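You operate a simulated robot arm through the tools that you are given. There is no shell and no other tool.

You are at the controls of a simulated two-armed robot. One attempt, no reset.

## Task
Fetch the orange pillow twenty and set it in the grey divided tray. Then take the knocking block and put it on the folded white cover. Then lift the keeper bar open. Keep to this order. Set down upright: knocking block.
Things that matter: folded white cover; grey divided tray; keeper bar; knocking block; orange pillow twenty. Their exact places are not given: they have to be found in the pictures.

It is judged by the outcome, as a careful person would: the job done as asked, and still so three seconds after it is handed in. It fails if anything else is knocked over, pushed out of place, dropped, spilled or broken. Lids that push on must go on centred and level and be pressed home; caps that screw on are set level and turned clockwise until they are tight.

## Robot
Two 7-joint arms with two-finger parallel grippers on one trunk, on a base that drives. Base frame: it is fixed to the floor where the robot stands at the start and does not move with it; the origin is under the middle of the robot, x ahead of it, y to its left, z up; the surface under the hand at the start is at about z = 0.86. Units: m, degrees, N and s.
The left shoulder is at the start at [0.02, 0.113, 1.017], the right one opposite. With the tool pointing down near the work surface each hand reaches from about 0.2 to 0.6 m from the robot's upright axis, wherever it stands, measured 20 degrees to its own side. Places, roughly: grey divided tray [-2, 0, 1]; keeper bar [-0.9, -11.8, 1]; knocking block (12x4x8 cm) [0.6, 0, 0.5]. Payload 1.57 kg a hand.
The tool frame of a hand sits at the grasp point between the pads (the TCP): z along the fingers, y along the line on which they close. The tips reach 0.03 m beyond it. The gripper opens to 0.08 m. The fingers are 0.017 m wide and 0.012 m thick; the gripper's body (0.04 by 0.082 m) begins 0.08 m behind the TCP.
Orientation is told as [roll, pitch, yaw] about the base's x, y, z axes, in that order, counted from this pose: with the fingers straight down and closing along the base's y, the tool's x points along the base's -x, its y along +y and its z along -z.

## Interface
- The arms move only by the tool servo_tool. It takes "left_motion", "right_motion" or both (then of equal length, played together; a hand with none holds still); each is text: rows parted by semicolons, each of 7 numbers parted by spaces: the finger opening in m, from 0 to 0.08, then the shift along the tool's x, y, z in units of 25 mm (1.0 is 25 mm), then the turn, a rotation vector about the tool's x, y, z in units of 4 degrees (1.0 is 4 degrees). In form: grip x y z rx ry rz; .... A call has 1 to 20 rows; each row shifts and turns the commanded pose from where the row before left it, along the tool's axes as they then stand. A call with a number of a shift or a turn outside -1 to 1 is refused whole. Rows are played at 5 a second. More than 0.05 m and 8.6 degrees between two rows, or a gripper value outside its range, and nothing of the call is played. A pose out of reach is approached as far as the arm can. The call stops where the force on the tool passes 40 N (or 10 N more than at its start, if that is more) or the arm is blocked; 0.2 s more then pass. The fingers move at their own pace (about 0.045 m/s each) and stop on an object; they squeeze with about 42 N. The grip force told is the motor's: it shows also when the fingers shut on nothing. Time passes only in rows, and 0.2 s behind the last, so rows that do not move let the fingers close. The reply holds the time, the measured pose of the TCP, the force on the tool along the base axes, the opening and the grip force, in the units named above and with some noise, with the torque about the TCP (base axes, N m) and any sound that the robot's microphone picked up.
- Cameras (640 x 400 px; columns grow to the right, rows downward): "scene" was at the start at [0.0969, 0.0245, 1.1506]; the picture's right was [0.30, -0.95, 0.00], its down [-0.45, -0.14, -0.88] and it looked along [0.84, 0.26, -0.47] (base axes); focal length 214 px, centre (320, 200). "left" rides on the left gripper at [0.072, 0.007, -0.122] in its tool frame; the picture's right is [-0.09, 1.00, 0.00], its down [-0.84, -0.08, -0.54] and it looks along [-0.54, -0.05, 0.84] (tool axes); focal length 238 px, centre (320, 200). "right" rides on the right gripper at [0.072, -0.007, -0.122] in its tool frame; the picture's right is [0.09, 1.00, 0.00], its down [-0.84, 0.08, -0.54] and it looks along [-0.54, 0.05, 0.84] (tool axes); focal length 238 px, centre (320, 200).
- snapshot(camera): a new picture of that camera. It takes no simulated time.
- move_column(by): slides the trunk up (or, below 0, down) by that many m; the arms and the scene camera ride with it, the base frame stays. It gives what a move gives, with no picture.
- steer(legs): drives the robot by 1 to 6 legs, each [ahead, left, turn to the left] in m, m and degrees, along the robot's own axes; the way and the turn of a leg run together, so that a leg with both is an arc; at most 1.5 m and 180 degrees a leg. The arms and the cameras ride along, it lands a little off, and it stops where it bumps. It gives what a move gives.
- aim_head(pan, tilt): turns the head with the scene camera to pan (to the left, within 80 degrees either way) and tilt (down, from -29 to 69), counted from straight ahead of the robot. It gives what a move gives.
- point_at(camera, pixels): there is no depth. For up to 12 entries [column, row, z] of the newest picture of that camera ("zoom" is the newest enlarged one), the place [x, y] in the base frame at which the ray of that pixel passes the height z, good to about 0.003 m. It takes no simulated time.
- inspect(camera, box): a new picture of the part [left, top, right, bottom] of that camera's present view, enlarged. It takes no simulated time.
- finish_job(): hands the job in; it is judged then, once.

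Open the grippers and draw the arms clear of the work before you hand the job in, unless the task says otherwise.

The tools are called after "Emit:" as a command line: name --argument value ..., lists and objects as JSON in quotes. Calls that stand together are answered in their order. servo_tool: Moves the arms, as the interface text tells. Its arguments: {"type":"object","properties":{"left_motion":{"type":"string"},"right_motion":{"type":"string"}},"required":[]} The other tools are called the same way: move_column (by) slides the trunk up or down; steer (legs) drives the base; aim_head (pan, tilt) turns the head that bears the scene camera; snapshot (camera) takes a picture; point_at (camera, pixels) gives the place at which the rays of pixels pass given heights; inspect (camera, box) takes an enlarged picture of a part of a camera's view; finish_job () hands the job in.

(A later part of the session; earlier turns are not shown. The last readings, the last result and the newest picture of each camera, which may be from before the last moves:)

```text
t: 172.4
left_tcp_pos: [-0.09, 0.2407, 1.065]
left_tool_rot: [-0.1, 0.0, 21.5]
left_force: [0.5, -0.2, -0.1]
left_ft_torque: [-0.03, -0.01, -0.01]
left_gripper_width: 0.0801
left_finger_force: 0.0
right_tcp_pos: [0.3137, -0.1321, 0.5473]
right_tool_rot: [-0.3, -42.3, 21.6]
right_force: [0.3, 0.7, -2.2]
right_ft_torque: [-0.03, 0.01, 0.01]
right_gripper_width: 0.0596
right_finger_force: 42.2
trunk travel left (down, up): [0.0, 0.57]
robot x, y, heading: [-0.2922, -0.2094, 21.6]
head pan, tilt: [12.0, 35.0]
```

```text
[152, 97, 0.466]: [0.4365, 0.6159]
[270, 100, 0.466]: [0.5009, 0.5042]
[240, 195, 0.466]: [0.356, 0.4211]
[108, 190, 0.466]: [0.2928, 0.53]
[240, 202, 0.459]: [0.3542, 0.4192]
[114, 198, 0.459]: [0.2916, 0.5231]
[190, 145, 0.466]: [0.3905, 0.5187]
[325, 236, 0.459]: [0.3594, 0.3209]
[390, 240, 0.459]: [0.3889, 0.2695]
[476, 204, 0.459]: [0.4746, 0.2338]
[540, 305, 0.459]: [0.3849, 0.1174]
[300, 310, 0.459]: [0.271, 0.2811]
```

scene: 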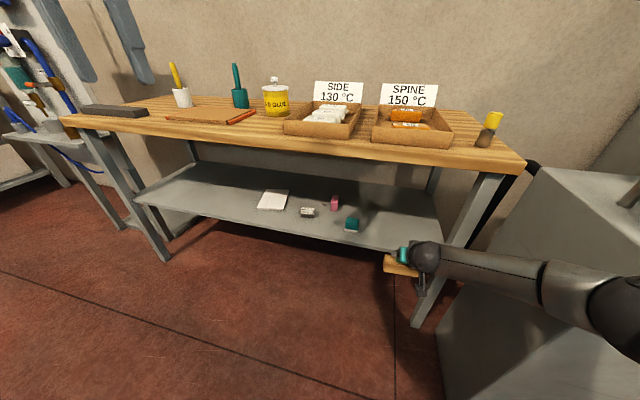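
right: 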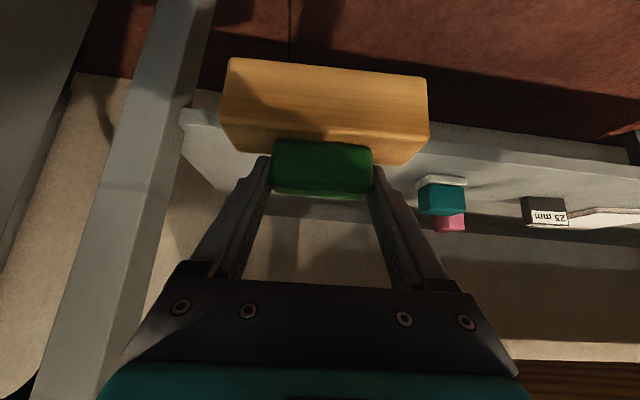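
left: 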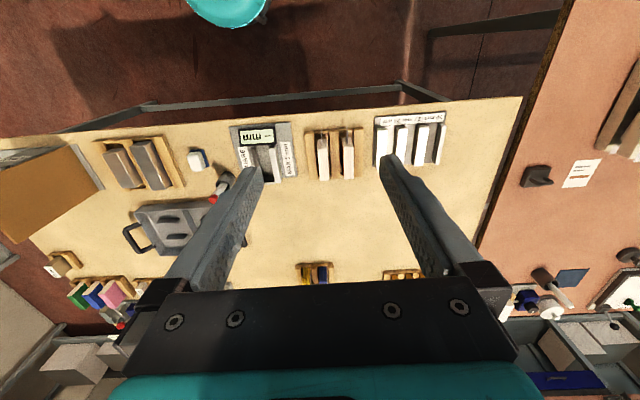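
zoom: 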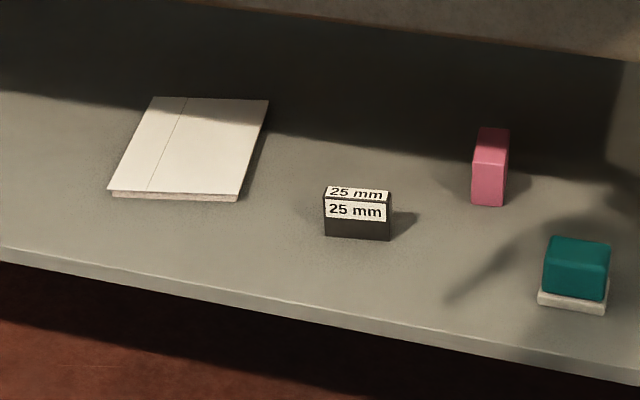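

The cover is about 12.7 x 16.7 cm, turned to ~30.5°, centred near (0.397, 0.518). I turn the held block +8° about the vertical to align with it, while in free space.

Emit:
servo_tool --right_motion "0 0 0 0 -0.34 0 -0.37; 0 0 0 0 -0.34 0 -0.37; 0 0 0 0 -0.34 0 -0.37; 0 0 0 0 -0.34 0 -0.37; 0 0 0 0 0 0 0"

Emit:
steer --legs '[[0, 0.57, 0]]'

Emit:
aim_head --pan 0 --tilt 35

Emit:
snapshot --camera "scene"

Emit:
snapshot --camera "right"

```text
t: 173.6
left_tcp_pos: [-0.0893, 0.2417, 1.0658]
left_tool_rot: [0.0, -0.1, 21.4]
left_force: [0.0, 0.1, -0.9]
left_ft_torque: [-0.02, -0.01, -0.01]
left_gripper_width: 0.0798
left_finger_force: 0.1
right_tcp_pos: [0.3132, -0.1307, 0.5479]
right_tool_rot: [-0.2, -42.3, 29.7]
right_force: [0.3, 0.3, -1.4]
right_ft_torque: [0.01, -0.02, -0.03]
right_gripper_width: 0.0592
right_finger_force: 41.7
trunk travel left (down, up): [0.0, 0.57]
robot x, y, heading: [-0.2943, -0.2051, 21.8]
head pan, tilt: [12.0, 35.0]
```

```text
t: 176.9
left_tcp_pos: [-0.3054, 0.7755, 1.0665]
left_tool_rot: [0.0, -0.1, 21.9]
left_force: [0.2, 0.6, 0.0]
left_ft_torque: [0.01, 0.0, 0.0]
left_gripper_width: 0.0799
left_finger_force: 0.0
right_tcp_pos: [0.1005, 0.4066, 0.5464]
right_tool_rot: [-0.1, -42.2, 30.1]
right_force: [0.5, 0.5, -1.3]
right_ft_torque: [0.0, -0.02, -0.01]
right_gripper_width: 0.0596
right_finger_force: 41.9
trunk travel left (down, up): [0.0, 0.57]
robot x, y, heading: [-0.5061, 0.3256, 21.9]
head pan, tilt: [12.0, 35.0]
```

```text
t: 177.6
left_tcp_pos: [-0.3054, 0.7756, 1.0654]
left_tool_rot: [0.0, 0.0, 21.8]
left_force: [0.0, 1.1, 0.7]
left_ft_torque: [0.02, -0.03, -0.01]
left_gripper_width: 0.0801
left_finger_force: 0.2
right_tcp_pos: [0.1005, 0.4058, 0.5473]
right_tool_rot: [-0.2, -42.2, 30.0]
right_force: [0.0, -0.7, -2.0]
right_ft_torque: [0.0, -0.03, 0.0]
right_gripper_width: 0.0596
right_finger_force: 42.4
trunk travel left (down, up): [0.0, 0.57]
robot x, y, heading: [-0.5046, 0.329, 21.7]
head pan, tilt: [0.0, 35.0]
```

```text
taken
```

scene: 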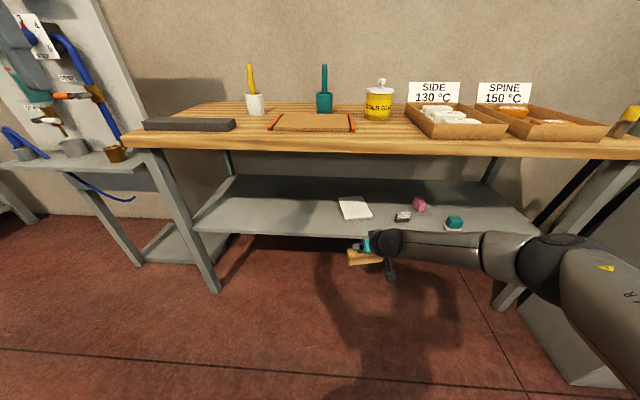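

```text
taken
```

right: 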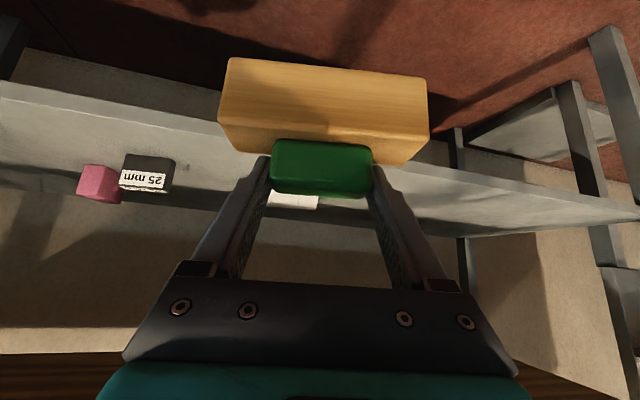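

Here the block hangs in front of the cover. I remeasure the cover from this position.

Emit:
inspect --camera "scene" --box '[310, 180, 430, 250]'

```text
5.33 times, centred on (370, 215) of scene
```

zoom: 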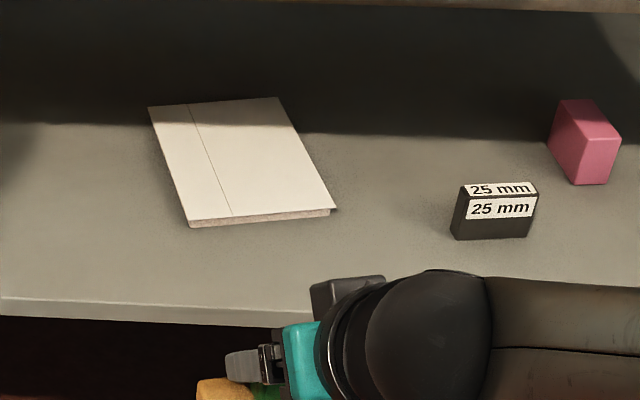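

Emit:
point_at --camera "zoom" --pixels '[[149, 107, 0.466], [277, 98, 0.466], [337, 209, 0.466], [188, 221, 0.466], [190, 227, 0.459], [331, 215, 0.459], [243, 158, 0.466], [20, 300, 0.459], [300, 325, 0.459], [455, 238, 0.459], [530, 237, 0.459]]'

```text
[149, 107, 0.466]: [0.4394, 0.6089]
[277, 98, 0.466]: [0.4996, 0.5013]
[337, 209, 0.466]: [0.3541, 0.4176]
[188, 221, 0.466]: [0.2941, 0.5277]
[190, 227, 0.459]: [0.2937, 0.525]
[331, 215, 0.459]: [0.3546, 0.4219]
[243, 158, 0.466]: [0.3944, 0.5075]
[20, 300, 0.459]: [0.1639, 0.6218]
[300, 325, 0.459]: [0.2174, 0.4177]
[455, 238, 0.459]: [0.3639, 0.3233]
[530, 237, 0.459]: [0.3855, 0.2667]
```

The cover centre is (0.397, 0.514), yaw 29°; I'll set the block slightly toward its front, centre (0.371, 0.499). I drive in 0.15 m first with a 1.4 cm correction right, and check.

Emit:
steer --legs '[[0.15, -0.014, 0]]'

Emit:
snapshot --camera "right"

Emit:
aim_head --pan -10 --tilt 42

Emit:
snapshot --camera "scene"

```text
t: 179.0
left_tcp_pos: [-0.1602, 0.8183, 1.0658]
left_tool_rot: [0.0, 0.0, 21.7]
left_force: [0.0, 0.7, 0.4]
left_ft_torque: [0.03, 0.0, 0.02]
left_gripper_width: 0.0801
left_finger_force: 0.1
right_tcp_pos: [0.244, 0.4476, 0.5477]
right_tool_rot: [-0.2, -42.3, 30.0]
right_force: [0.0, 0.2, -2.9]
right_ft_torque: [0.0, -0.02, 0.02]
right_gripper_width: 0.0597
right_finger_force: 41.8
trunk travel left (down, up): [0.0, 0.57]
robot x, y, heading: [-0.3591, 0.3725, 21.8]
head pan, tilt: [0.0, 35.0]
```

```text
taken
```

right: 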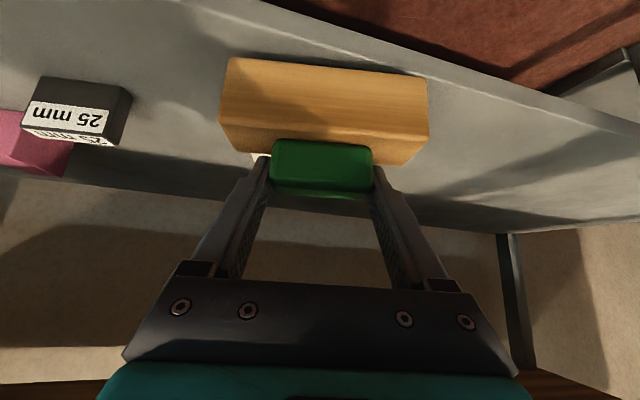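

```text
t: 179.7
left_tcp_pos: [-0.1601, 0.8173, 1.066]
left_tool_rot: [0.0, 0.1, 21.7]
left_force: [0.2, -0.8, -0.2]
left_ft_torque: [0.01, -0.03, 0.0]
left_gripper_width: 0.08
left_finger_force: 0.1
right_tcp_pos: [0.2441, 0.4473, 0.5467]
right_tool_rot: [-0.2, -42.1, 30.0]
right_force: [0.0, -0.7, -2.3]
right_ft_torque: [-0.01, 0.02, -0.04]
right_gripper_width: 0.0596
right_finger_force: 41.8
trunk travel left (down, up): [0.0, 0.57]
robot x, y, heading: [-0.3598, 0.3686, 21.9]
head pan, tilt: [-10.0, 42.0]
```

```text
taken
```

scene: 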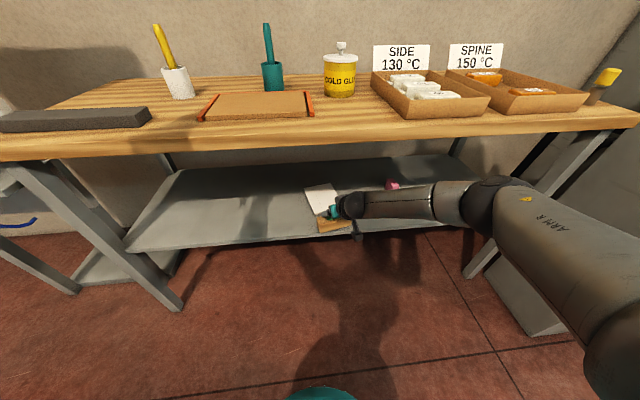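

Remaining 0.134 m straight ahead. I drive 0.08 m and verify the hand follows.

Emit:
steer --legs '[[0.08, 0, 0]]'

Emit:
inspect --camera "scene" --box '[250, 150, 450, 290]'

Emit:
snapshot --camera "right"

```text
t: 180.8
left_tcp_pos: [-0.0874, 0.8478, 1.0649]
left_tool_rot: [0.0, 0.0, 21.7]
left_force: [0.2, 1.2, -0.6]
left_ft_torque: [0.04, -0.01, -0.03]
left_gripper_width: 0.0798
left_finger_force: 0.0
right_tcp_pos: [0.3171, 0.477, 0.5461]
right_tool_rot: [-0.1, -42.1, 30.0]
right_force: [0.4, -1.2, -2.3]
right_ft_torque: [-0.04, 0.04, -0.02]
right_gripper_width: 0.0595
right_finger_force: 42.2
trunk travel left (down, up): [0.0, 0.57]
robot x, y, heading: [-0.2857, 0.3958, 22.0]
head pan, tilt: [-10.0, 42.0]
```

```text
2.86 times, centred on (350, 220) of scene
```

zoom: 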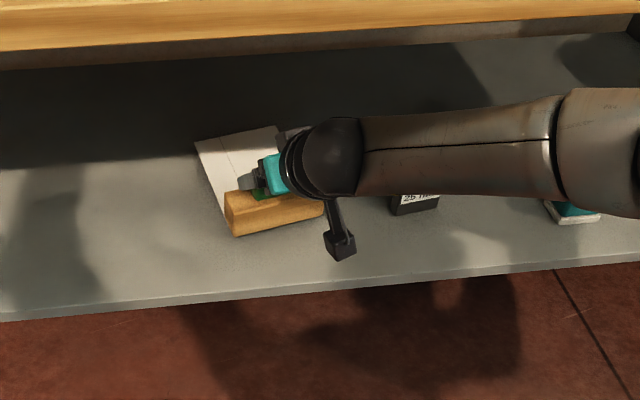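

```text
taken
```

right: 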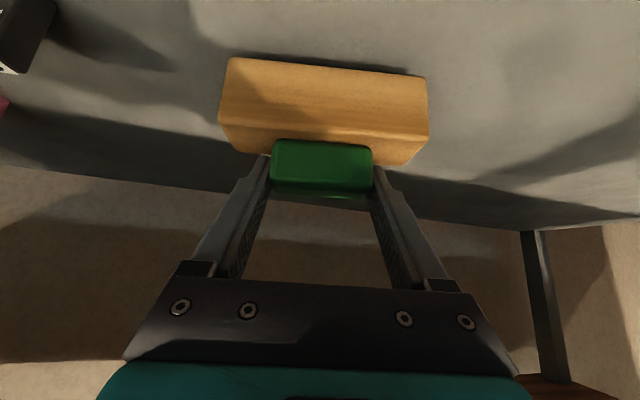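

The block is entering over the cover with clearance. I drive the final 5.5 cm.

Emit:
steer --legs '[[0.03, 0, 0]]'

Emit:
steer --legs '[[0.024, 0, 0]]'

Emit:
inspect --camera "scene" --box '[250, 150, 450, 290]'

Emit:
snapshot --camera "right"

```text
t: 181.6
left_tcp_pos: [-0.0606, 0.8586, 1.0664]
left_tool_rot: [0.0, -0.1, 21.8]
left_force: [0.4, 1.2, -0.1]
left_ft_torque: [0.0, 0.01, 0.0]
left_gripper_width: 0.0803
left_finger_force: 0.0
right_tcp_pos: [0.3456, 0.4873, 0.5467]
right_tool_rot: [-0.3, -42.2, 30.1]
right_force: [-1.1, -0.7, -1.9]
right_ft_torque: [-0.01, 0.0, -0.01]
right_gripper_width: 0.0594
right_finger_force: 41.7
trunk travel left (down, up): [0.0, 0.57]
robot x, y, heading: [-0.2584, 0.4151, 22.0]
head pan, tilt: [-10.0, 42.0]
```

```text
t: 182.4
left_tcp_pos: [-0.0391, 0.8675, 1.0662]
left_tool_rot: [-0.1, 0.1, 21.7]
left_force: [0.7, -0.9, -0.6]
left_ft_torque: [0.0, 0.0, -0.02]
left_gripper_width: 0.0802
left_finger_force: 0.1
right_tcp_pos: [0.3667, 0.497, 0.5466]
right_tool_rot: [-0.2, -42.1, 29.9]
right_force: [0.0, -0.4, -0.8]
right_ft_torque: [0.01, 0.02, -0.01]
right_gripper_width: 0.0598
right_finger_force: 41.9
trunk travel left (down, up): [0.0, 0.57]
robot x, y, heading: [-0.2358, 0.4219, 21.9]
head pan, tilt: [-10.0, 42.0]
```

```text
2.86 times, centred on (350, 220) of scene
```

zoom: 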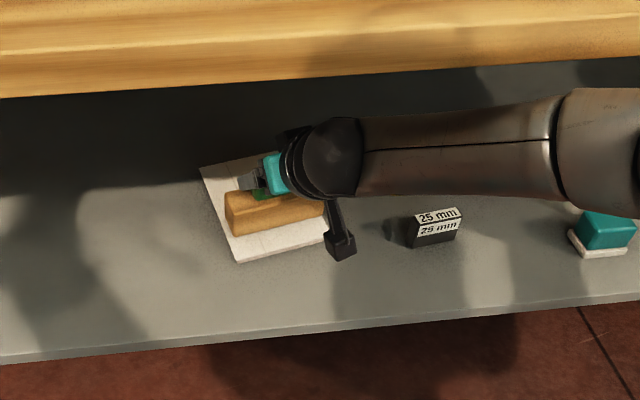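

```text
taken
```

right: 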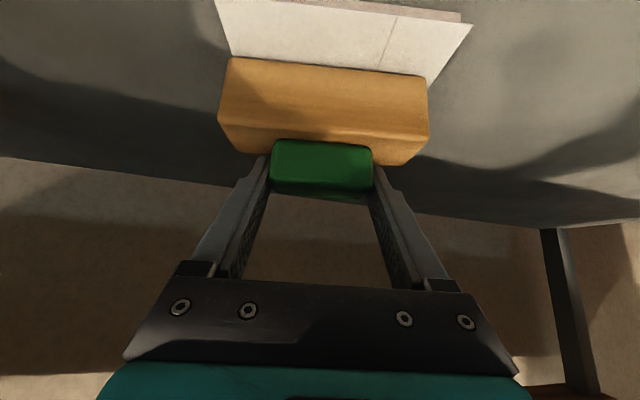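

The block sits centred over the cover (its ends match the cover's sides). I lower in 2 mm steps to contact.

Emit:
servo_tool --right_motion "0 0.055 0 0.06 0 0 0; 0 0.055 0 0.06 0 0 0; 0 0 0 0 0 0 0"

Emit:
servo_tool --right_motion "0 0.055 0 0.06 0 0 0; 0 0 0 0 0 0 0"

Emit:
servo_tool --right_motion "0 0.03 0 0.03 0 0 0; 0 0 0 0 0 0 0"

```text
t: 183.2
left_tcp_pos: [-0.04, 0.8667, 1.0657]
left_tool_rot: [0.0, -0.2, 21.8]
left_force: [0.2, 0.2, 0.2]
left_ft_torque: [0.02, -0.03, 0.0]
left_gripper_width: 0.0801
left_finger_force: 0.1
right_tcp_pos: [0.3675, 0.4971, 0.5453]
right_tool_rot: [-0.2, -42.5, 30.0]
right_force: [-3.4, -2.6, 12.2]
right_ft_torque: [-0.15, 0.49, 0.0]
right_gripper_width: 0.0597
right_finger_force: 41.6
trunk travel left (down, up): [0.0, 0.57]
robot x, y, heading: [-0.2388, 0.4157, 21.7]
head pan, tilt: [-10.0, 42.0]
```

```text
t: 183.8
left_tcp_pos: [-0.0414, 0.8666, 1.067]
left_tool_rot: [-0.1, -0.2, 21.8]
left_force: [0.4, 0.1, -0.5]
left_ft_torque: [-0.02, -0.02, -0.01]
left_gripper_width: 0.0802
left_finger_force: 0.1
right_tcp_pos: [0.3678, 0.4974, 0.5439]
right_tool_rot: [-0.3, -42.6, 30.0]
right_force: [-5.9, -4.7, 28.4]
right_ft_torque: [-0.31, 1.02, 0.03]
right_gripper_width: 0.0596
right_finger_force: 41.9
trunk travel left (down, up): [0.0, 0.57]
robot x, y, heading: [-0.2381, 0.4202, 21.9]
head pan, tilt: [-10.0, 42.0]
```

```text
t: 184.4
left_tcp_pos: [-0.04, 0.8679, 1.0671]
left_tool_rot: [-0.1, -0.2, 21.8]
left_force: [0.0, 0.0, -0.2]
left_ft_torque: [-0.01, -0.02, 0.03]
left_gripper_width: 0.0801
left_finger_force: 0.0
right_tcp_pos: [0.3673, 0.4963, 0.5449]
right_tool_rot: [-0.4, -42.7, 30.1]
right_force: [-6.5, -4.5, 32.6]
right_ft_torque: [-0.28, 0.91, 0.11]
right_gripper_width: 0.0596
right_finger_force: 42.3
trunk travel left (down, up): [0.0, 0.57]
robot x, y, heading: [-0.24, 0.4211, 21.8]
head pan, tilt: [-10.0, 42.0]
```

Contact with the cover came at z≈0.545 and I'm pressing 32 N. I relieve it by raising about 4 mm and check the force.

Emit:
servo_tool --right_motion "0 -0.06 0 -0.065 0 0 0; 0 -0.04 0 -0.045 0 0 0; 0 0 0 0 0 0 0"

Emit:
inspect --camera "scene" --box '[300, 190, 380, 250]'

Emit:
inspect --camera "right" --box '[200, 0, 480, 220]'

```text
t: 185.2
left_tcp_pos: [-0.0388, 0.8668, 1.0646]
left_tool_rot: [0.0, -0.1, 21.8]
left_force: [-0.1, 0.4, 0.3]
left_ft_torque: [0.05, -0.01, 0.03]
left_gripper_width: 0.08
left_finger_force: 0.1
right_tcp_pos: [0.3681, 0.4986, 0.5454]
right_tool_rot: [-0.2, -42.4, 30.0]
right_force: [5.9, 0.7, 12.8]
right_ft_torque: [0.4, -0.57, -0.08]
right_gripper_width: 0.0595
right_finger_force: 42.3
trunk travel left (down, up): [0.0, 0.57]
robot x, y, heading: [-0.236, 0.4189, 21.9]
head pan, tilt: [-10.0, 42.0]
```

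```text
6.67 times, centred on (340, 220) of scene
```

zoom: 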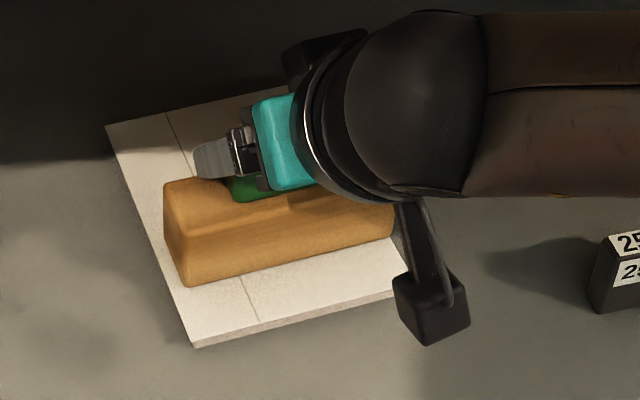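

```text
1.82 times, centred on (340, 110) of right
```

zoom: 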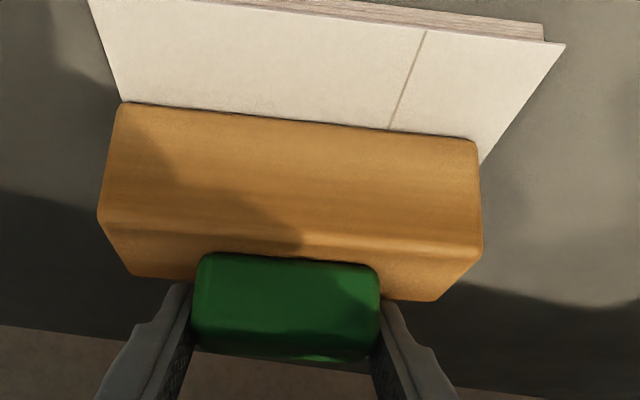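

The block stands aligned on the cover. I raise another ~1.5 mm and open the fingers.

Emit:
servo_tool --right_motion "0 -0.04 0 -0.04 0 0 0; 0.06 0 0 0 0 0 0; 0.063 0 0 0 0 0 0; 0.068 0 0 0 0 0 0; 0.075 0 0 0 0 0 0; 0.08 0 0 0 0 0 0; 0.08 0 0 0 0 0 0"

Emit:
inspect --camera "right" --box '[200, 0, 480, 220]'

Emit:
inspect --camera "scene" --box '[300, 190, 380, 250]'

```text
t: 186.8
left_tcp_pos: [-0.0393, 0.8676, 1.0661]
left_tool_rot: [-0.1, -0.2, 21.8]
left_force: [0.6, 0.1, 0.2]
left_ft_torque: [0.01, -0.02, 0.02]
left_gripper_width: 0.0798
left_finger_force: 0.1
right_tcp_pos: [0.3676, 0.496, 0.5442]
right_tool_rot: [-0.2, -42.3, 30.0]
right_force: [2.5, -4.6, 13.1]
right_ft_torque: [0.27, -0.05, -0.1]
right_gripper_width: 0.0752
right_finger_force: 0.1
trunk travel left (down, up): [0.0, 0.57]
robot x, y, heading: [-0.2384, 0.4193, 21.7]
head pan, tilt: [-10.0, 42.0]
```

```text
1.82 times, centred on (340, 110) of right
```

zoom: 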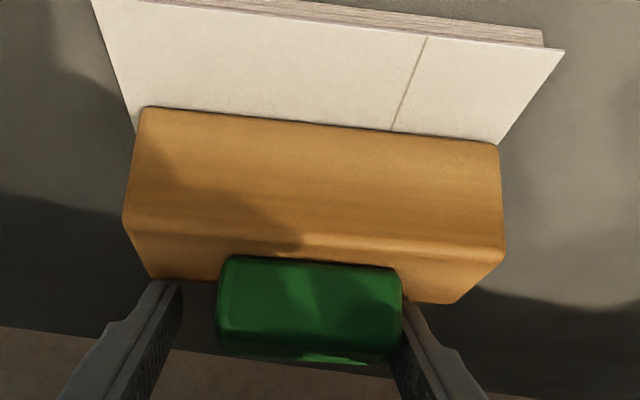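

```text
6.67 times, centred on (340, 220) of scene
```

zoom: 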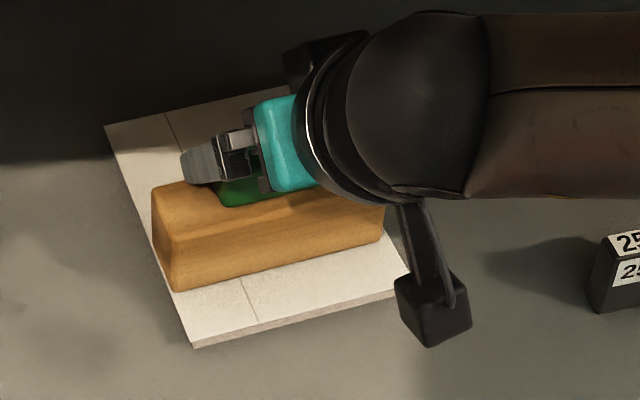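

While opening, the fingertips dragged the block ~6 mm to the left; it still stands on the cover. I raise the hand ~4 mm off the wood first and recheck.

Emit:
servo_tool --right_motion "0.08 -0.06 0 -0.065 0 0 0; 0.08 -0.05 0 -0.055 0 0 0; 0.08 0 0 0 0 0 0; 0.08 0 0 0 0 0 0"

Emit:
inspect --camera "right" --box '[200, 0, 480, 220]'

Emit:
inspect --camera "scene" --box '[300, 190, 380, 250]'

```text
t: 187.8
left_tcp_pos: [-0.039, 0.8676, 1.0658]
left_tool_rot: [0.0, -0.1, 21.8]
left_force: [-0.8, -0.6, 0.0]
left_ft_torque: [-0.01, -0.01, 0.0]
left_gripper_width: 0.0802
left_finger_force: 0.0
right_tcp_pos: [0.3654, 0.498, 0.549]
right_tool_rot: [-0.3, -42.2, 30.0]
right_force: [-0.7, 0.0, 0.3]
right_ft_torque: [0.0, 0.02, 0.0]
right_gripper_width: 0.0801
right_finger_force: 0.1
trunk travel left (down, up): [0.0, 0.57]
robot x, y, heading: [-0.2368, 0.4186, 21.8]
head pan, tilt: [-10.0, 42.0]
```

```text
1.82 times, centred on (340, 110) of right
```

zoom: 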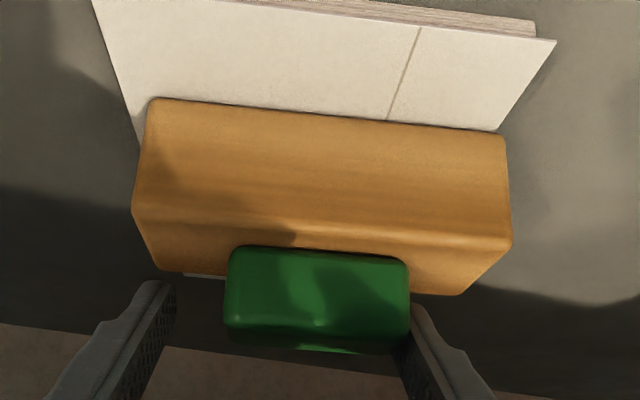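

```text
6.67 times, centred on (340, 220) of scene
```

zoom: 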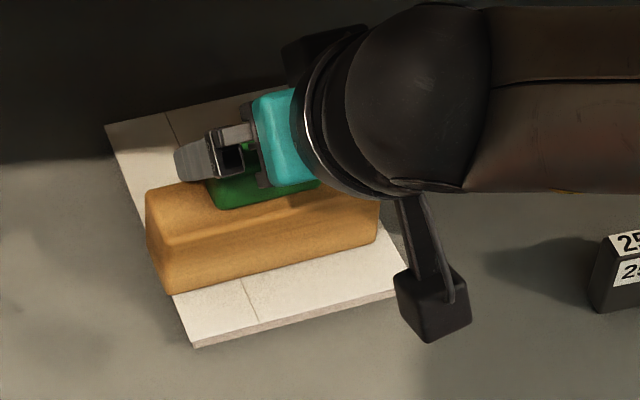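

The block overhangs the cover's left edge by ~4–5 mm. With the left finger against the green part, I nudge it ~8 mm to the right (tool -y) gently.

Emit:
servo_tool --right_motion "0.08 0 -0.08 0 0 0 0; 0.08 0 -0.08 0 0 0 0; 0.08 0 -0.08 0 0 0 0; 0.08 0 -0.08 0 0 0 0; 0.08 0 0 0 0 0 0"

Emit:
inspect --camera "right" --box '[200, 0, 480, 220]'

Emit:
inspect --camera "scene" --box '[300, 190, 380, 250]'

```text
t: 189.0
left_tcp_pos: [-0.0389, 0.8669, 1.0669]
left_tool_rot: [0.1, 0.0, 21.8]
left_force: [-0.7, -0.3, 0.2]
left_ft_torque: [0.01, -0.02, 0.03]
left_gripper_width: 0.0797
left_finger_force: 0.0
right_tcp_pos: [0.3705, 0.4893, 0.5486]
right_tool_rot: [-0.2, -42.1, 30.0]
right_force: [-0.3, 0.7, -0.2]
right_ft_torque: [0.03, 0.01, 0.0]
right_gripper_width: 0.0801
right_finger_force: 0.0
trunk travel left (down, up): [0.0, 0.57]
robot x, y, heading: [-0.2392, 0.423, 21.8]
head pan, tilt: [-10.0, 42.0]
```

```text
1.82 times, centred on (340, 110) of right
```

zoom: 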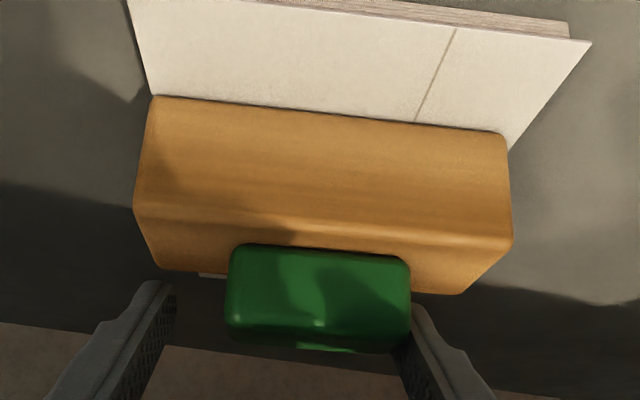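

```text
6.67 times, centred on (340, 220) of scene
```

zoom: 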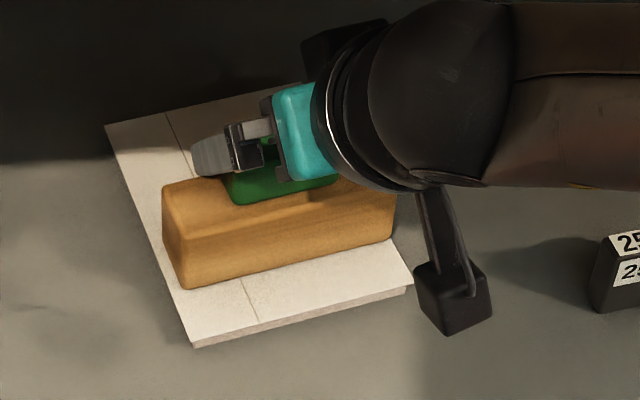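

The block is now fully on the cover and upright. I centre the fingers around the green part (+9 mm), then withdraw the hand straight back 5 cm along its heading.

Emit:
servo_tool --right_motion "0.08 0 0.18 0 0 0 0; 0.08 0 0.18 0 0 0 0; 0.08 -0.05 0 -0.055 0 0 0; 0.08 0.25 0 -0.23 0 0 0; 0.08 0.49 0 -0.45 0 0 0; 0.08 0.49 0 -0.45 0 0 0; 0.08 0.49 0 -0.45 0 0 0; 0.08 0 0 0 0 0 0"

Emit:
inspect --camera "right" --box '[160, 0, 520, 260]'

Emit:
inspect --camera "scene" --box '[300, 190, 380, 250]'

```text
t: 190.8
left_tcp_pos: [-0.0392, 0.867, 1.066]
left_tool_rot: [0.0, 0.0, 21.8]
left_force: [-0.5, 1.0, 0.1]
left_ft_torque: [0.0, 0.0, 0.01]
left_gripper_width: 0.0801
left_finger_force: 0.1
right_tcp_pos: [0.3141, 0.4686, 0.5516]
right_tool_rot: [-0.2, -42.2, 29.9]
right_force: [-0.3, 0.1, -0.5]
right_ft_torque: [0.01, -0.01, 0.02]
right_gripper_width: 0.0799
right_finger_force: 0.0
trunk travel left (down, up): [0.0, 0.57]
robot x, y, heading: [-0.2376, 0.4193, 21.8]
head pan, tilt: [-10.0, 42.0]
```

```text
1.54 times, centred on (340, 130) of right
```

zoom: 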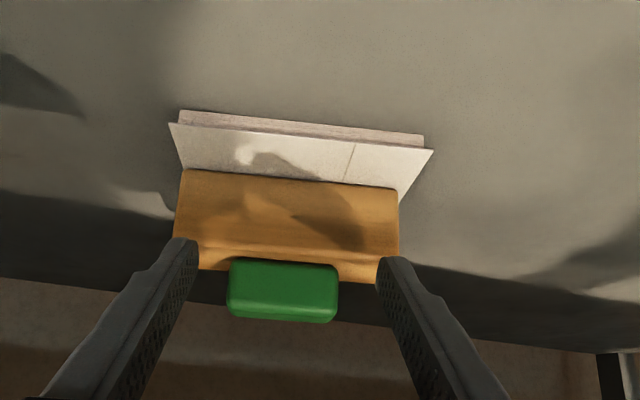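

```text
6.67 times, centred on (340, 220) of scene
```

zoom: 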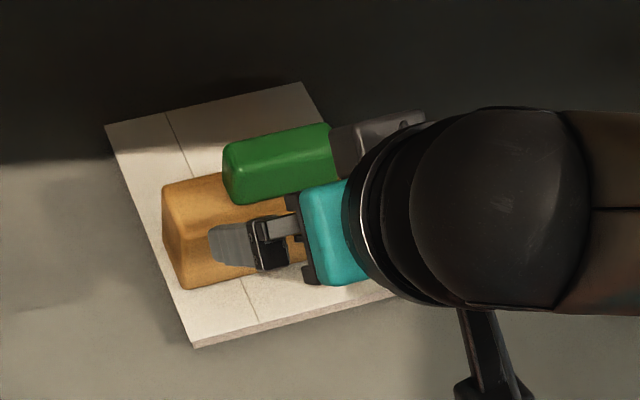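

The hand is free and the block stands on the cover. I back the base out 0.35 m and check the result.

Emit:
steer --legs '[[-0.35, 0, 0]]'

Emit:
aim_head --pan -5 --tilt 35

Emit:
snapshot --camera "scene"

Emit:
inspect --camera "scene" --box '[280, 170, 480, 260]'

```text
t: 193.1
left_tcp_pos: [-0.369, 0.7354, 1.0671]
left_tool_rot: [0.0, 0.0, 22.3]
left_force: [-0.6, 0.3, -0.7]
left_ft_torque: [0.0, -0.03, 0.02]
left_gripper_width: 0.08
left_finger_force: 0.2
right_tcp_pos: [-0.0122, 0.342, 0.5514]
right_tool_rot: [-0.2, -42.1, 30.5]
right_force: [0.6, 0.5, 0.5]
right_ft_torque: [0.01, 0.04, 0.0]
right_gripper_width: 0.0798
right_finger_force: 0.2
trunk travel left (down, up): [0.0, 0.57]
robot x, y, heading: [-0.5624, 0.2858, 22.5]
head pan, tilt: [-10.0, 42.0]
```

```text
t: 193.8
left_tcp_pos: [-0.3685, 0.7365, 1.0657]
left_tool_rot: [-0.1, 0.0, 22.2]
left_force: [0.1, 1.3, 0.1]
left_ft_torque: [0.04, 0.01, -0.01]
left_gripper_width: 0.0801
left_finger_force: 0.2
right_tcp_pos: [-0.012, 0.3421, 0.5511]
right_tool_rot: [-0.3, -42.2, 30.6]
right_force: [-0.7, -0.8, 0.0]
right_ft_torque: [0.0, 0.0, 0.03]
right_gripper_width: 0.0802
right_finger_force: 0.1
trunk travel left (down, up): [0.0, 0.57]
robot x, y, heading: [-0.5648, 0.2894, 22.6]
head pan, tilt: [-5.0, 35.0]
```

```text
taken
```

scene: 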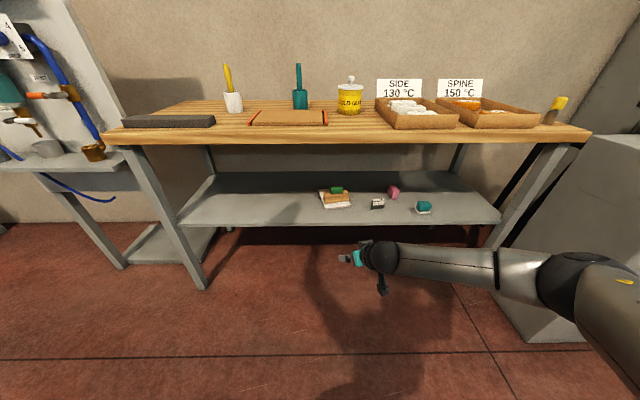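

```text
3.20 times, centred on (380, 215) of scene
```

zoom: 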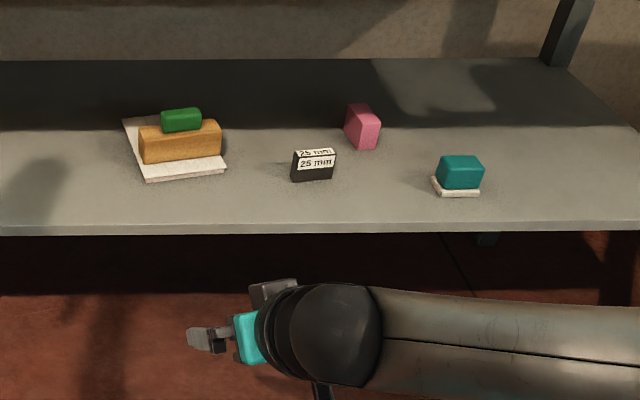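

The knocking block stands upright on the white cover, nothing else disturbed. Now I fold the right arm back to a compact downward pose for the long drive to the keeper bar.

Emit:
servo_tool --right_motion "0.08 0 0 -1 0 0 0; 0.08 0 0 -1 0 0 0; 0.08 0 0 -1 0 0 0; 0.08 0 0 -1 0 0 0; 0.08 0 0 -1 0 0 0; 0.08 0 0 -1 0 0 0; 0.08 0 0 -1 0 0 0; 0.08 0 0 0 0 1 0; 0.08 0 0 0 0 1 0; 0.08 0 0 0 0 1 0; 0.08 0 0 0 0 1 0; 0.08 0 0 0 0 1 0; 0.08 0 0 0 0 1 0; 0.08 0 0 0 0 1 0; 0.08 0 0 0 0 1 0; 0.08 0 0 0 0 1 0; 0.08 0 0 0 0 1 0; 0.08 0 0 0 0 0.5 0"

Emit:
steer --legs '[[-0.15, 0, 0], [0, 0, -112]]'

Emit:
move_column --by 0.3

Emit:
aim_head --pan 0 --tilt 15

Emit:
snapshot --camera "scene"

```text
t: 197.6
left_tcp_pos: [-0.3686, 0.7366, 1.066]
left_tool_rot: [0.1, 0.1, 22.3]
left_force: [-0.6, 0.0, 0.0]
left_ft_torque: [0.01, -0.02, 0.01]
left_gripper_width: 0.0798
left_finger_force: 0.0
right_tcp_pos: [-0.1142, 0.2836, 0.6798]
right_tool_rot: [0.0, -0.2, 30.5]
right_force: [-0.3, -0.1, 0.6]
right_ft_torque: [-0.02, 0.02, 0.02]
right_gripper_width: 0.0799
right_finger_force: 0.2
trunk travel left (down, up): [0.0, 0.57]
robot x, y, heading: [-0.5654, 0.2877, 22.3]
head pan, tilt: [-5.0, 35.0]
```

```text
t: 203.7
left_tcp_pos: [-0.3691, -0.1284, 1.0658]
left_tool_rot: [0.1, 0.0, -91.0]
left_force: [0.0, -0.2, 0.6]
left_ft_torque: [-0.03, -0.02, -0.01]
left_gripper_width: 0.0798
left_finger_force: 0.1
right_tcp_pos: [-0.8862, -0.183, 0.68]
right_tool_rot: [-0.2, -0.3, -83.0]
right_force: [1.2, 0.3, 0.0]
right_ft_torque: [0.0, 0.05, -0.03]
right_gripper_width: 0.08
right_finger_force: 0.0
trunk travel left (down, up): [0.0, 0.57]
robot x, y, heading: [-0.7061, 0.2301, -90.8]
head pan, tilt: [-5.0, 35.0]
```

```text
t: 206.7
left_tcp_pos: [-0.3687, -0.1277, 1.3655]
left_tool_rot: [0.0, -0.1, -91.0]
left_force: [0.7, 0.3, -0.9]
left_ft_torque: [0.02, -0.01, -0.01]
left_gripper_width: 0.0799
left_finger_force: 0.0
right_tcp_pos: [-0.8864, -0.1835, 0.9808]
right_tool_rot: [-0.1, -0.2, -82.8]
right_force: [0.5, 0.5, 0.5]
right_ft_torque: [-0.01, 0.02, -0.01]
right_gripper_width: 0.0797
right_finger_force: 0.1
trunk travel left (down, up): [-0.3, 0.27]
robot x, y, heading: [-0.7069, 0.2268, -91.0]
head pan, tilt: [-5.0, 35.0]
```

```text
t: 207.5
left_tcp_pos: [-0.3695, -0.1294, 1.3652]
left_tool_rot: [0.0, 0.1, -91.1]
left_force: [-1.1, -0.1, 0.3]
left_ft_torque: [0.01, -0.01, 0.0]
left_gripper_width: 0.08
left_finger_force: 0.1
right_tcp_pos: [-0.8858, -0.1837, 0.9804]
right_tool_rot: [-0.2, -0.2, -82.9]
right_force: [-0.2, -0.2, 0.4]
right_ft_torque: [0.0, -0.02, -0.01]
right_gripper_width: 0.08
right_finger_force: 0.0
trunk travel left (down, up): [-0.3, 0.27]
robot x, y, heading: [-0.7037, 0.2299, -91.0]
head pan, tilt: [0.0, 15.0]
```

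```text
taken
```

scene: 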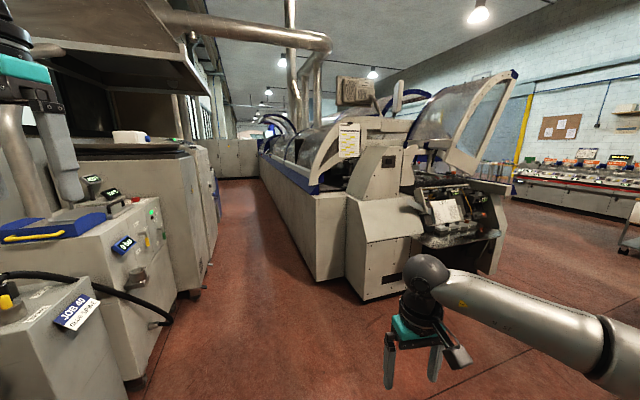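

The aisle leads between the equipment on the left and the long machine. I get floor coordinates of both sides to choose a safe lane.

Emit:
point_at --camera "scene" --pixels '[[345, 300, 0], [312, 278, 0], [262, 182, 0], [270, 200, 0], [145, 380, 0], [172, 318, 0], [192, 296, 0], [216, 232, 0], [219, 182, 0], [258, 178, 0]]'

Emit:
inspect --camera "scene" --box '[160, 100, 360, 240]'

```text
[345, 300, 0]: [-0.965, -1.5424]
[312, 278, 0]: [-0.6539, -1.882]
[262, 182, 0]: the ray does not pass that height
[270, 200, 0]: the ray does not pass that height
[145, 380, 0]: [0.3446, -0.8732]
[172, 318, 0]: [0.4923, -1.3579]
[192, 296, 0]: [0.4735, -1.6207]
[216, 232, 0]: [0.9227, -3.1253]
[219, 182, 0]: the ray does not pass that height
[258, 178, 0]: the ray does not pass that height
```

```text
2.86 times, centred on (260, 170) of scene
```

zoom: 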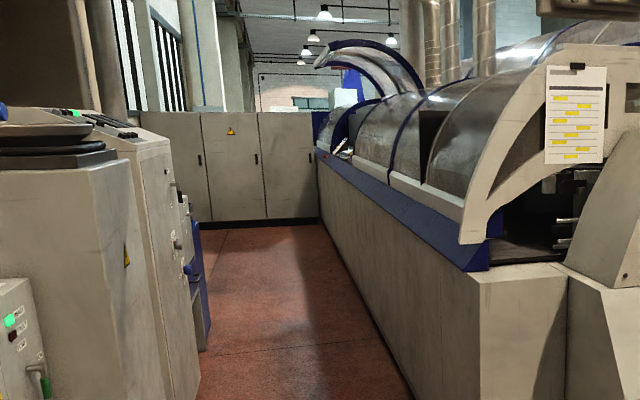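

The whole shop is rotated ~18°; the keeper bar at (-0.9,-11.8) lies beyond the long machine on its other side. I go through the lane between the tray table and the machine head (as before), then look along the far side.

Emit:
steer --legs '[[0, 0, -71], [0.7, 0.5, 0], [1.2, 0.05, 0]]'

Emit:
snapshot --camera "scene"

Emit:
aim_head --pan 60 --tilt 15

Emit:
snapshot --camera "scene"

```text
t: 220.7
left_tcp_pos: [-2.5499, -1.2978, 1.3655]
left_tool_rot: [0.1, 0.0, -162.0]
left_force: [-0.5, 0.4, 0.7]
left_ft_torque: [-0.01, 0.04, -0.02]
left_gripper_width: 0.0799
left_finger_force: 0.1
right_tcp_pos: [-2.7712, -0.8264, 0.9792]
right_tool_rot: [0.0, -0.2, -153.9]
right_force: [-0.1, 0.0, 0.0]
right_ft_torque: [0.01, 0.02, -0.01]
right_gripper_width: 0.0798
right_finger_force: 0.0
trunk travel left (down, up): [-0.3, 0.27]
robot x, y, heading: [-2.3214, -0.8644, -162.0]
head pan, tilt: [0.0, 15.0]
```

```text
taken
```

scene: 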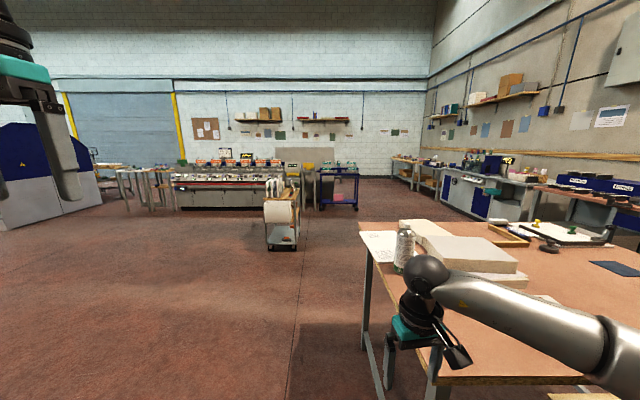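

```text
t: 222.0
left_tcp_pos: [-2.5504, -1.2982, 1.3654]
left_tool_rot: [0.0, 0.0, -162.0]
left_force: [-0.2, -0.2, 0.2]
left_ft_torque: [-0.01, 0.01, 0.03]
left_gripper_width: 0.08
left_finger_force: 0.1
right_tcp_pos: [-2.771, -0.8259, 0.9806]
right_tool_rot: [0.0, -0.3, -153.8]
right_force: [0.7, -0.2, -1.0]
right_ft_torque: [-0.02, 0.03, 0.01]
right_gripper_width: 0.0801
right_finger_force: 0.0
trunk travel left (down, up): [-0.3, 0.27]
robot x, y, heading: [-2.3222, -0.8604, -161.9]
head pan, tilt: [60.0, 15.0]
```

```text
taken
```

scene: 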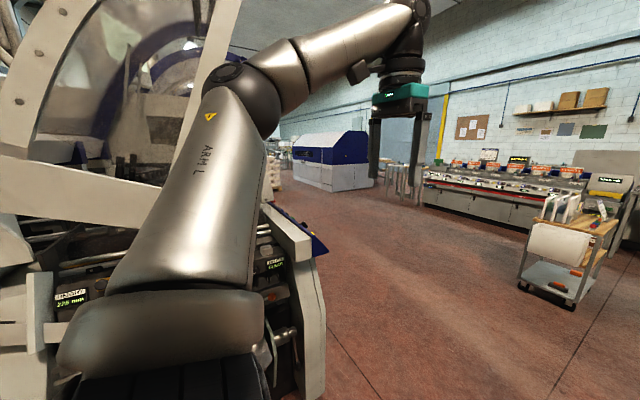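

The machine's end panel is ~0.8 m to my left and the red table ~0.35 m to the right. I raise the trunk 0.15 m, go ahead 1.1 m slightly left, then turn left 90° to face along the far side.

Emit:
move_column --by 0.15

Emit:
steer --legs '[[0.4, 0.1, 0], [0.8, 0.15, 0], [0, 0, 90]]'

Emit:
aim_head --pan 0 --tilt 12

Emit:
snapshot --camera "scene"

```text
t: 223.8
left_tcp_pos: [-2.5503, -1.2985, 1.5162]
left_tool_rot: [-0.1, 0.0, -162.0]
left_force: [-0.3, -0.3, -0.6]
left_ft_torque: [-0.01, 0.01, -0.01]
left_gripper_width: 0.0801
left_finger_force: 0.0
right_tcp_pos: [-2.7707, -0.8267, 1.1301]
right_tool_rot: [-0.1, -0.2, -153.8]
right_force: [-0.5, -0.1, 0.3]
right_ft_torque: [0.03, 0.0, 0.01]
right_gripper_width: 0.0801
right_finger_force: 0.1
trunk travel left (down, up): [-0.45, 0.12]
robot x, y, heading: [-2.3257, -0.8673, -161.9]
head pan, tilt: [60.0, 15.0]
```

```text
t: 234.2
left_tcp_pos: [-2.9604, -1.6991, 1.5149]
left_tool_rot: [0.1, 0.1, -71.6]
left_force: [-0.8, 0.1, -0.1]
left_ft_torque: [-0.03, -0.02, 0.0]
left_gripper_width: 0.0799
left_finger_force: 0.1
right_tcp_pos: [-3.4294, -1.9243, 1.1304]
right_tool_rot: [-0.2, -0.2, -63.3]
right_force: [-0.4, -0.5, 0.0]
right_ft_torque: [-0.01, 0.01, -0.02]
right_gripper_width: 0.08
right_finger_force: 0.0
trunk travel left (down, up): [-0.45, 0.12]
robot x, y, heading: [-3.3943, -1.4741, -71.4]
head pan, tilt: [60.0, 15.0]
```

```text
t: 235.5
left_tcp_pos: [-2.9598, -1.7004, 1.5163]
left_tool_rot: [0.1, 0.0, -71.5]
left_force: [0.4, 0.4, 0.6]
left_ft_torque: [-0.01, -0.03, 0.01]
left_gripper_width: 0.0801
left_finger_force: 0.0
right_tcp_pos: [-3.4287, -1.9243, 1.1307]
right_tool_rot: [-0.1, -0.3, -63.3]
right_force: [-0.4, -0.2, 0.2]
right_ft_torque: [0.02, 0.0, 0.02]
right_gripper_width: 0.08
right_finger_force: 0.1
trunk travel left (down, up): [-0.45, 0.12]
robot x, y, heading: [-3.3956, -1.4756, -71.4]
head pan, tilt: [0.0, 12.0]
```

```text
taken
```

scene: 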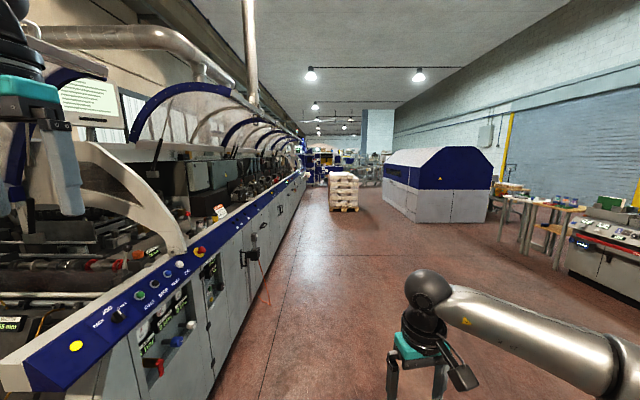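

I'm past the machine's end, facing along its far side. I enlarge the far view to plan the route and look for the keeper bar.

Emit:
inspect --camera "scene" --box '[270, 120, 430, 230]'

Emit:
point_at --camera "scene" --pixels '[[330, 208, 0], [358, 208, 0], [415, 222, 0], [386, 205, 0], [230, 330, 0], [300, 200, 0], [488, 222, 0], [520, 245, 0]]'

```text
3.64 times, centred on (350, 175) of scene
```

zoom: 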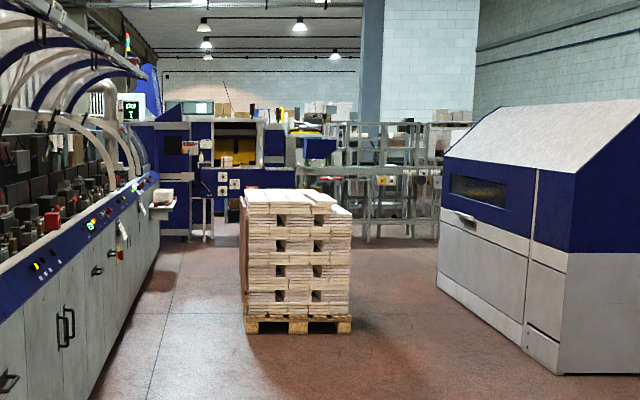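

```text
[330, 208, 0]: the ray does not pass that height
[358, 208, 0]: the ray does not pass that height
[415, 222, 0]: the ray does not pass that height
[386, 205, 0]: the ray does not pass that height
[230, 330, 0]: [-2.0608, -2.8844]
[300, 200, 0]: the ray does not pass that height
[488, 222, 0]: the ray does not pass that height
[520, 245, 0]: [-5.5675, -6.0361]
```

The way ahead: machine face at n≈-2.85, pallet starting at n≈-4.0 about 6.5 m ahead. I drive 4.5 m ahead, easing 0.15 m left, then look again.

Emit:
steer --legs '[[1.5, 0.05, 0], [1.5, 0.05, 0], [1.4, 0.05, 0]]'

Emit:
snapshot --camera "scene"

```text
refused: leg 1 is longer than a leg can be; nothing moved
```

```text
taken
```

scene: 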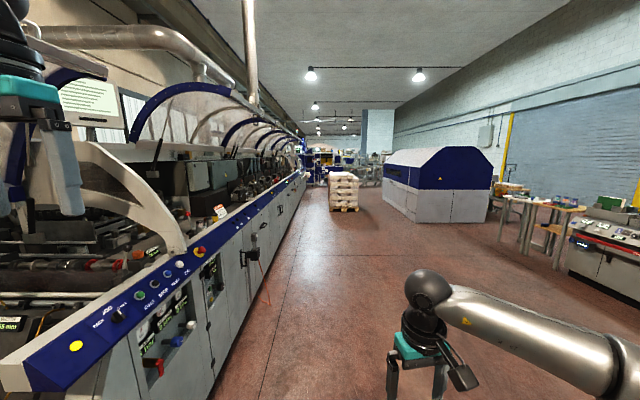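

The leg was just over 1.5 m; I use 1.4 m legs.

Emit:
steer --legs '[[1.4, 0.05, 0], [1.4, 0.05, 0], [1.4, 0.05, 0]]'

Emit:
snapshot --camera "scene"

```text
t: 255.5
left_tcp_pos: [-1.4625, -5.6021, 1.5158]
left_tool_rot: [-0.1, 0.0, -71.5]
left_force: [-0.3, -0.3, 0.4]
left_ft_torque: [-0.01, 0.0, 0.0]
left_gripper_width: 0.0796
left_finger_force: 0.0
right_tcp_pos: [-1.9307, -5.8272, 1.131]
right_tool_rot: [-0.1, -0.2, -63.1]
right_force: [-0.2, 0.4, -0.5]
right_ft_torque: [-0.01, -0.02, 0.01]
right_gripper_width: 0.0802
right_finger_force: 0.0
trunk travel left (down, up): [-0.45, 0.12]
robot x, y, heading: [-1.8981, -5.3759, -71.3]
head pan, tilt: [0.0, 12.0]
```

```text
taken
```

scene: 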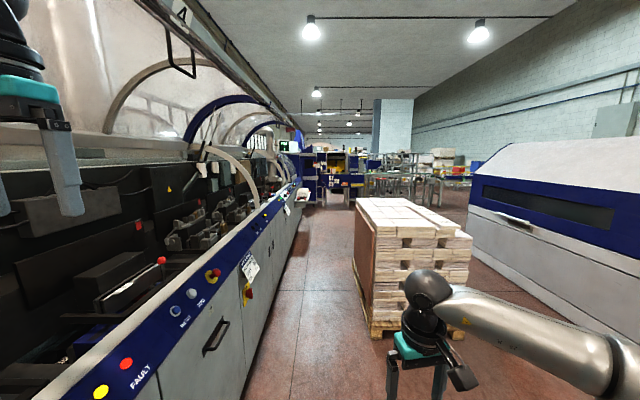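

The pallet is ahead right. I check lane widths on the floor here.

Emit:
point_at --camera "scene" --pixels '[[370, 335, 0], [355, 270, 0], [250, 385, 0], [290, 270, 0], [300, 235, 0], [470, 335, 0], [357, 200, 1.15], [375, 258, 1.15]]'

Emit:
inspect --camera "scene" --box '[250, 110, 450, 250]'

```text
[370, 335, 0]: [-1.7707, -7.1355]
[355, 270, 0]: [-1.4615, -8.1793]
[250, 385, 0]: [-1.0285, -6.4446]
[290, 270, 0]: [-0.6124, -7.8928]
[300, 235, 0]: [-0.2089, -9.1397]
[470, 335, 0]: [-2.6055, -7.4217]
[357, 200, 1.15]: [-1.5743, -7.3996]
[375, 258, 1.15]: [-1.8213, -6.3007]
```

```text
2.86 times, centred on (350, 180) of scene
```

zoom: 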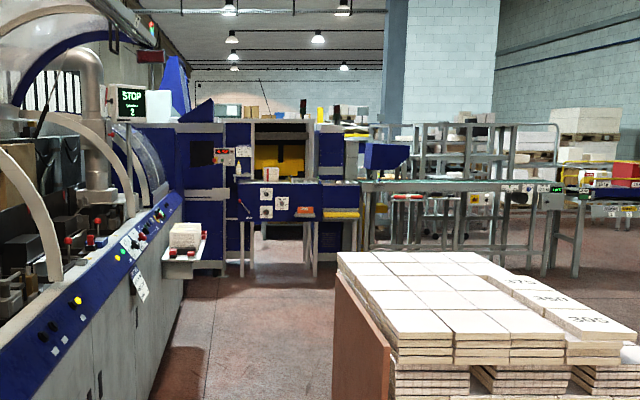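

The lane between machine (n≈-3.0) and pallet (n≈-3.9) is 0.9 m wide and I'm centred. I drive 3 m straight on.

Emit:
steer --legs '[[1.0, 0, -0.5], [1.0, 0, 0], [1.0, 0, 0]]'

Emit:
snapshot --camera "scene"

```text
t: 270.2
left_tcp_pos: [-0.5306, -8.4331, 1.5149]
left_tool_rot: [-0.1, 0.0, -72.0]
left_force: [-0.5, -0.4, 0.2]
left_ft_torque: [0.02, 0.0, 0.0]
left_gripper_width: 0.0799
left_finger_force: 0.1
right_tcp_pos: [-1.0003, -8.6542, 1.1308]
right_tool_rot: [-0.1, -0.1, -63.9]
right_force: [0.5, 0.2, -0.5]
right_ft_torque: [0.01, -0.01, -0.01]
right_gripper_width: 0.08
right_finger_force: 0.1
trunk travel left (down, up): [-0.45, 0.12]
robot x, y, heading: [-0.9627, -8.2062, -71.9]
head pan, tilt: [0.0, 12.0]
```

```text
taken
```

scene: 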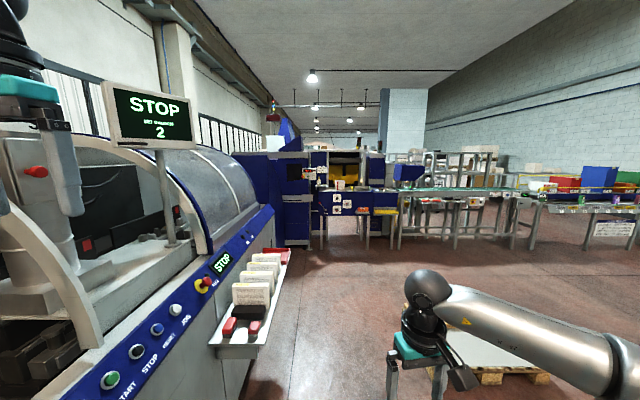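

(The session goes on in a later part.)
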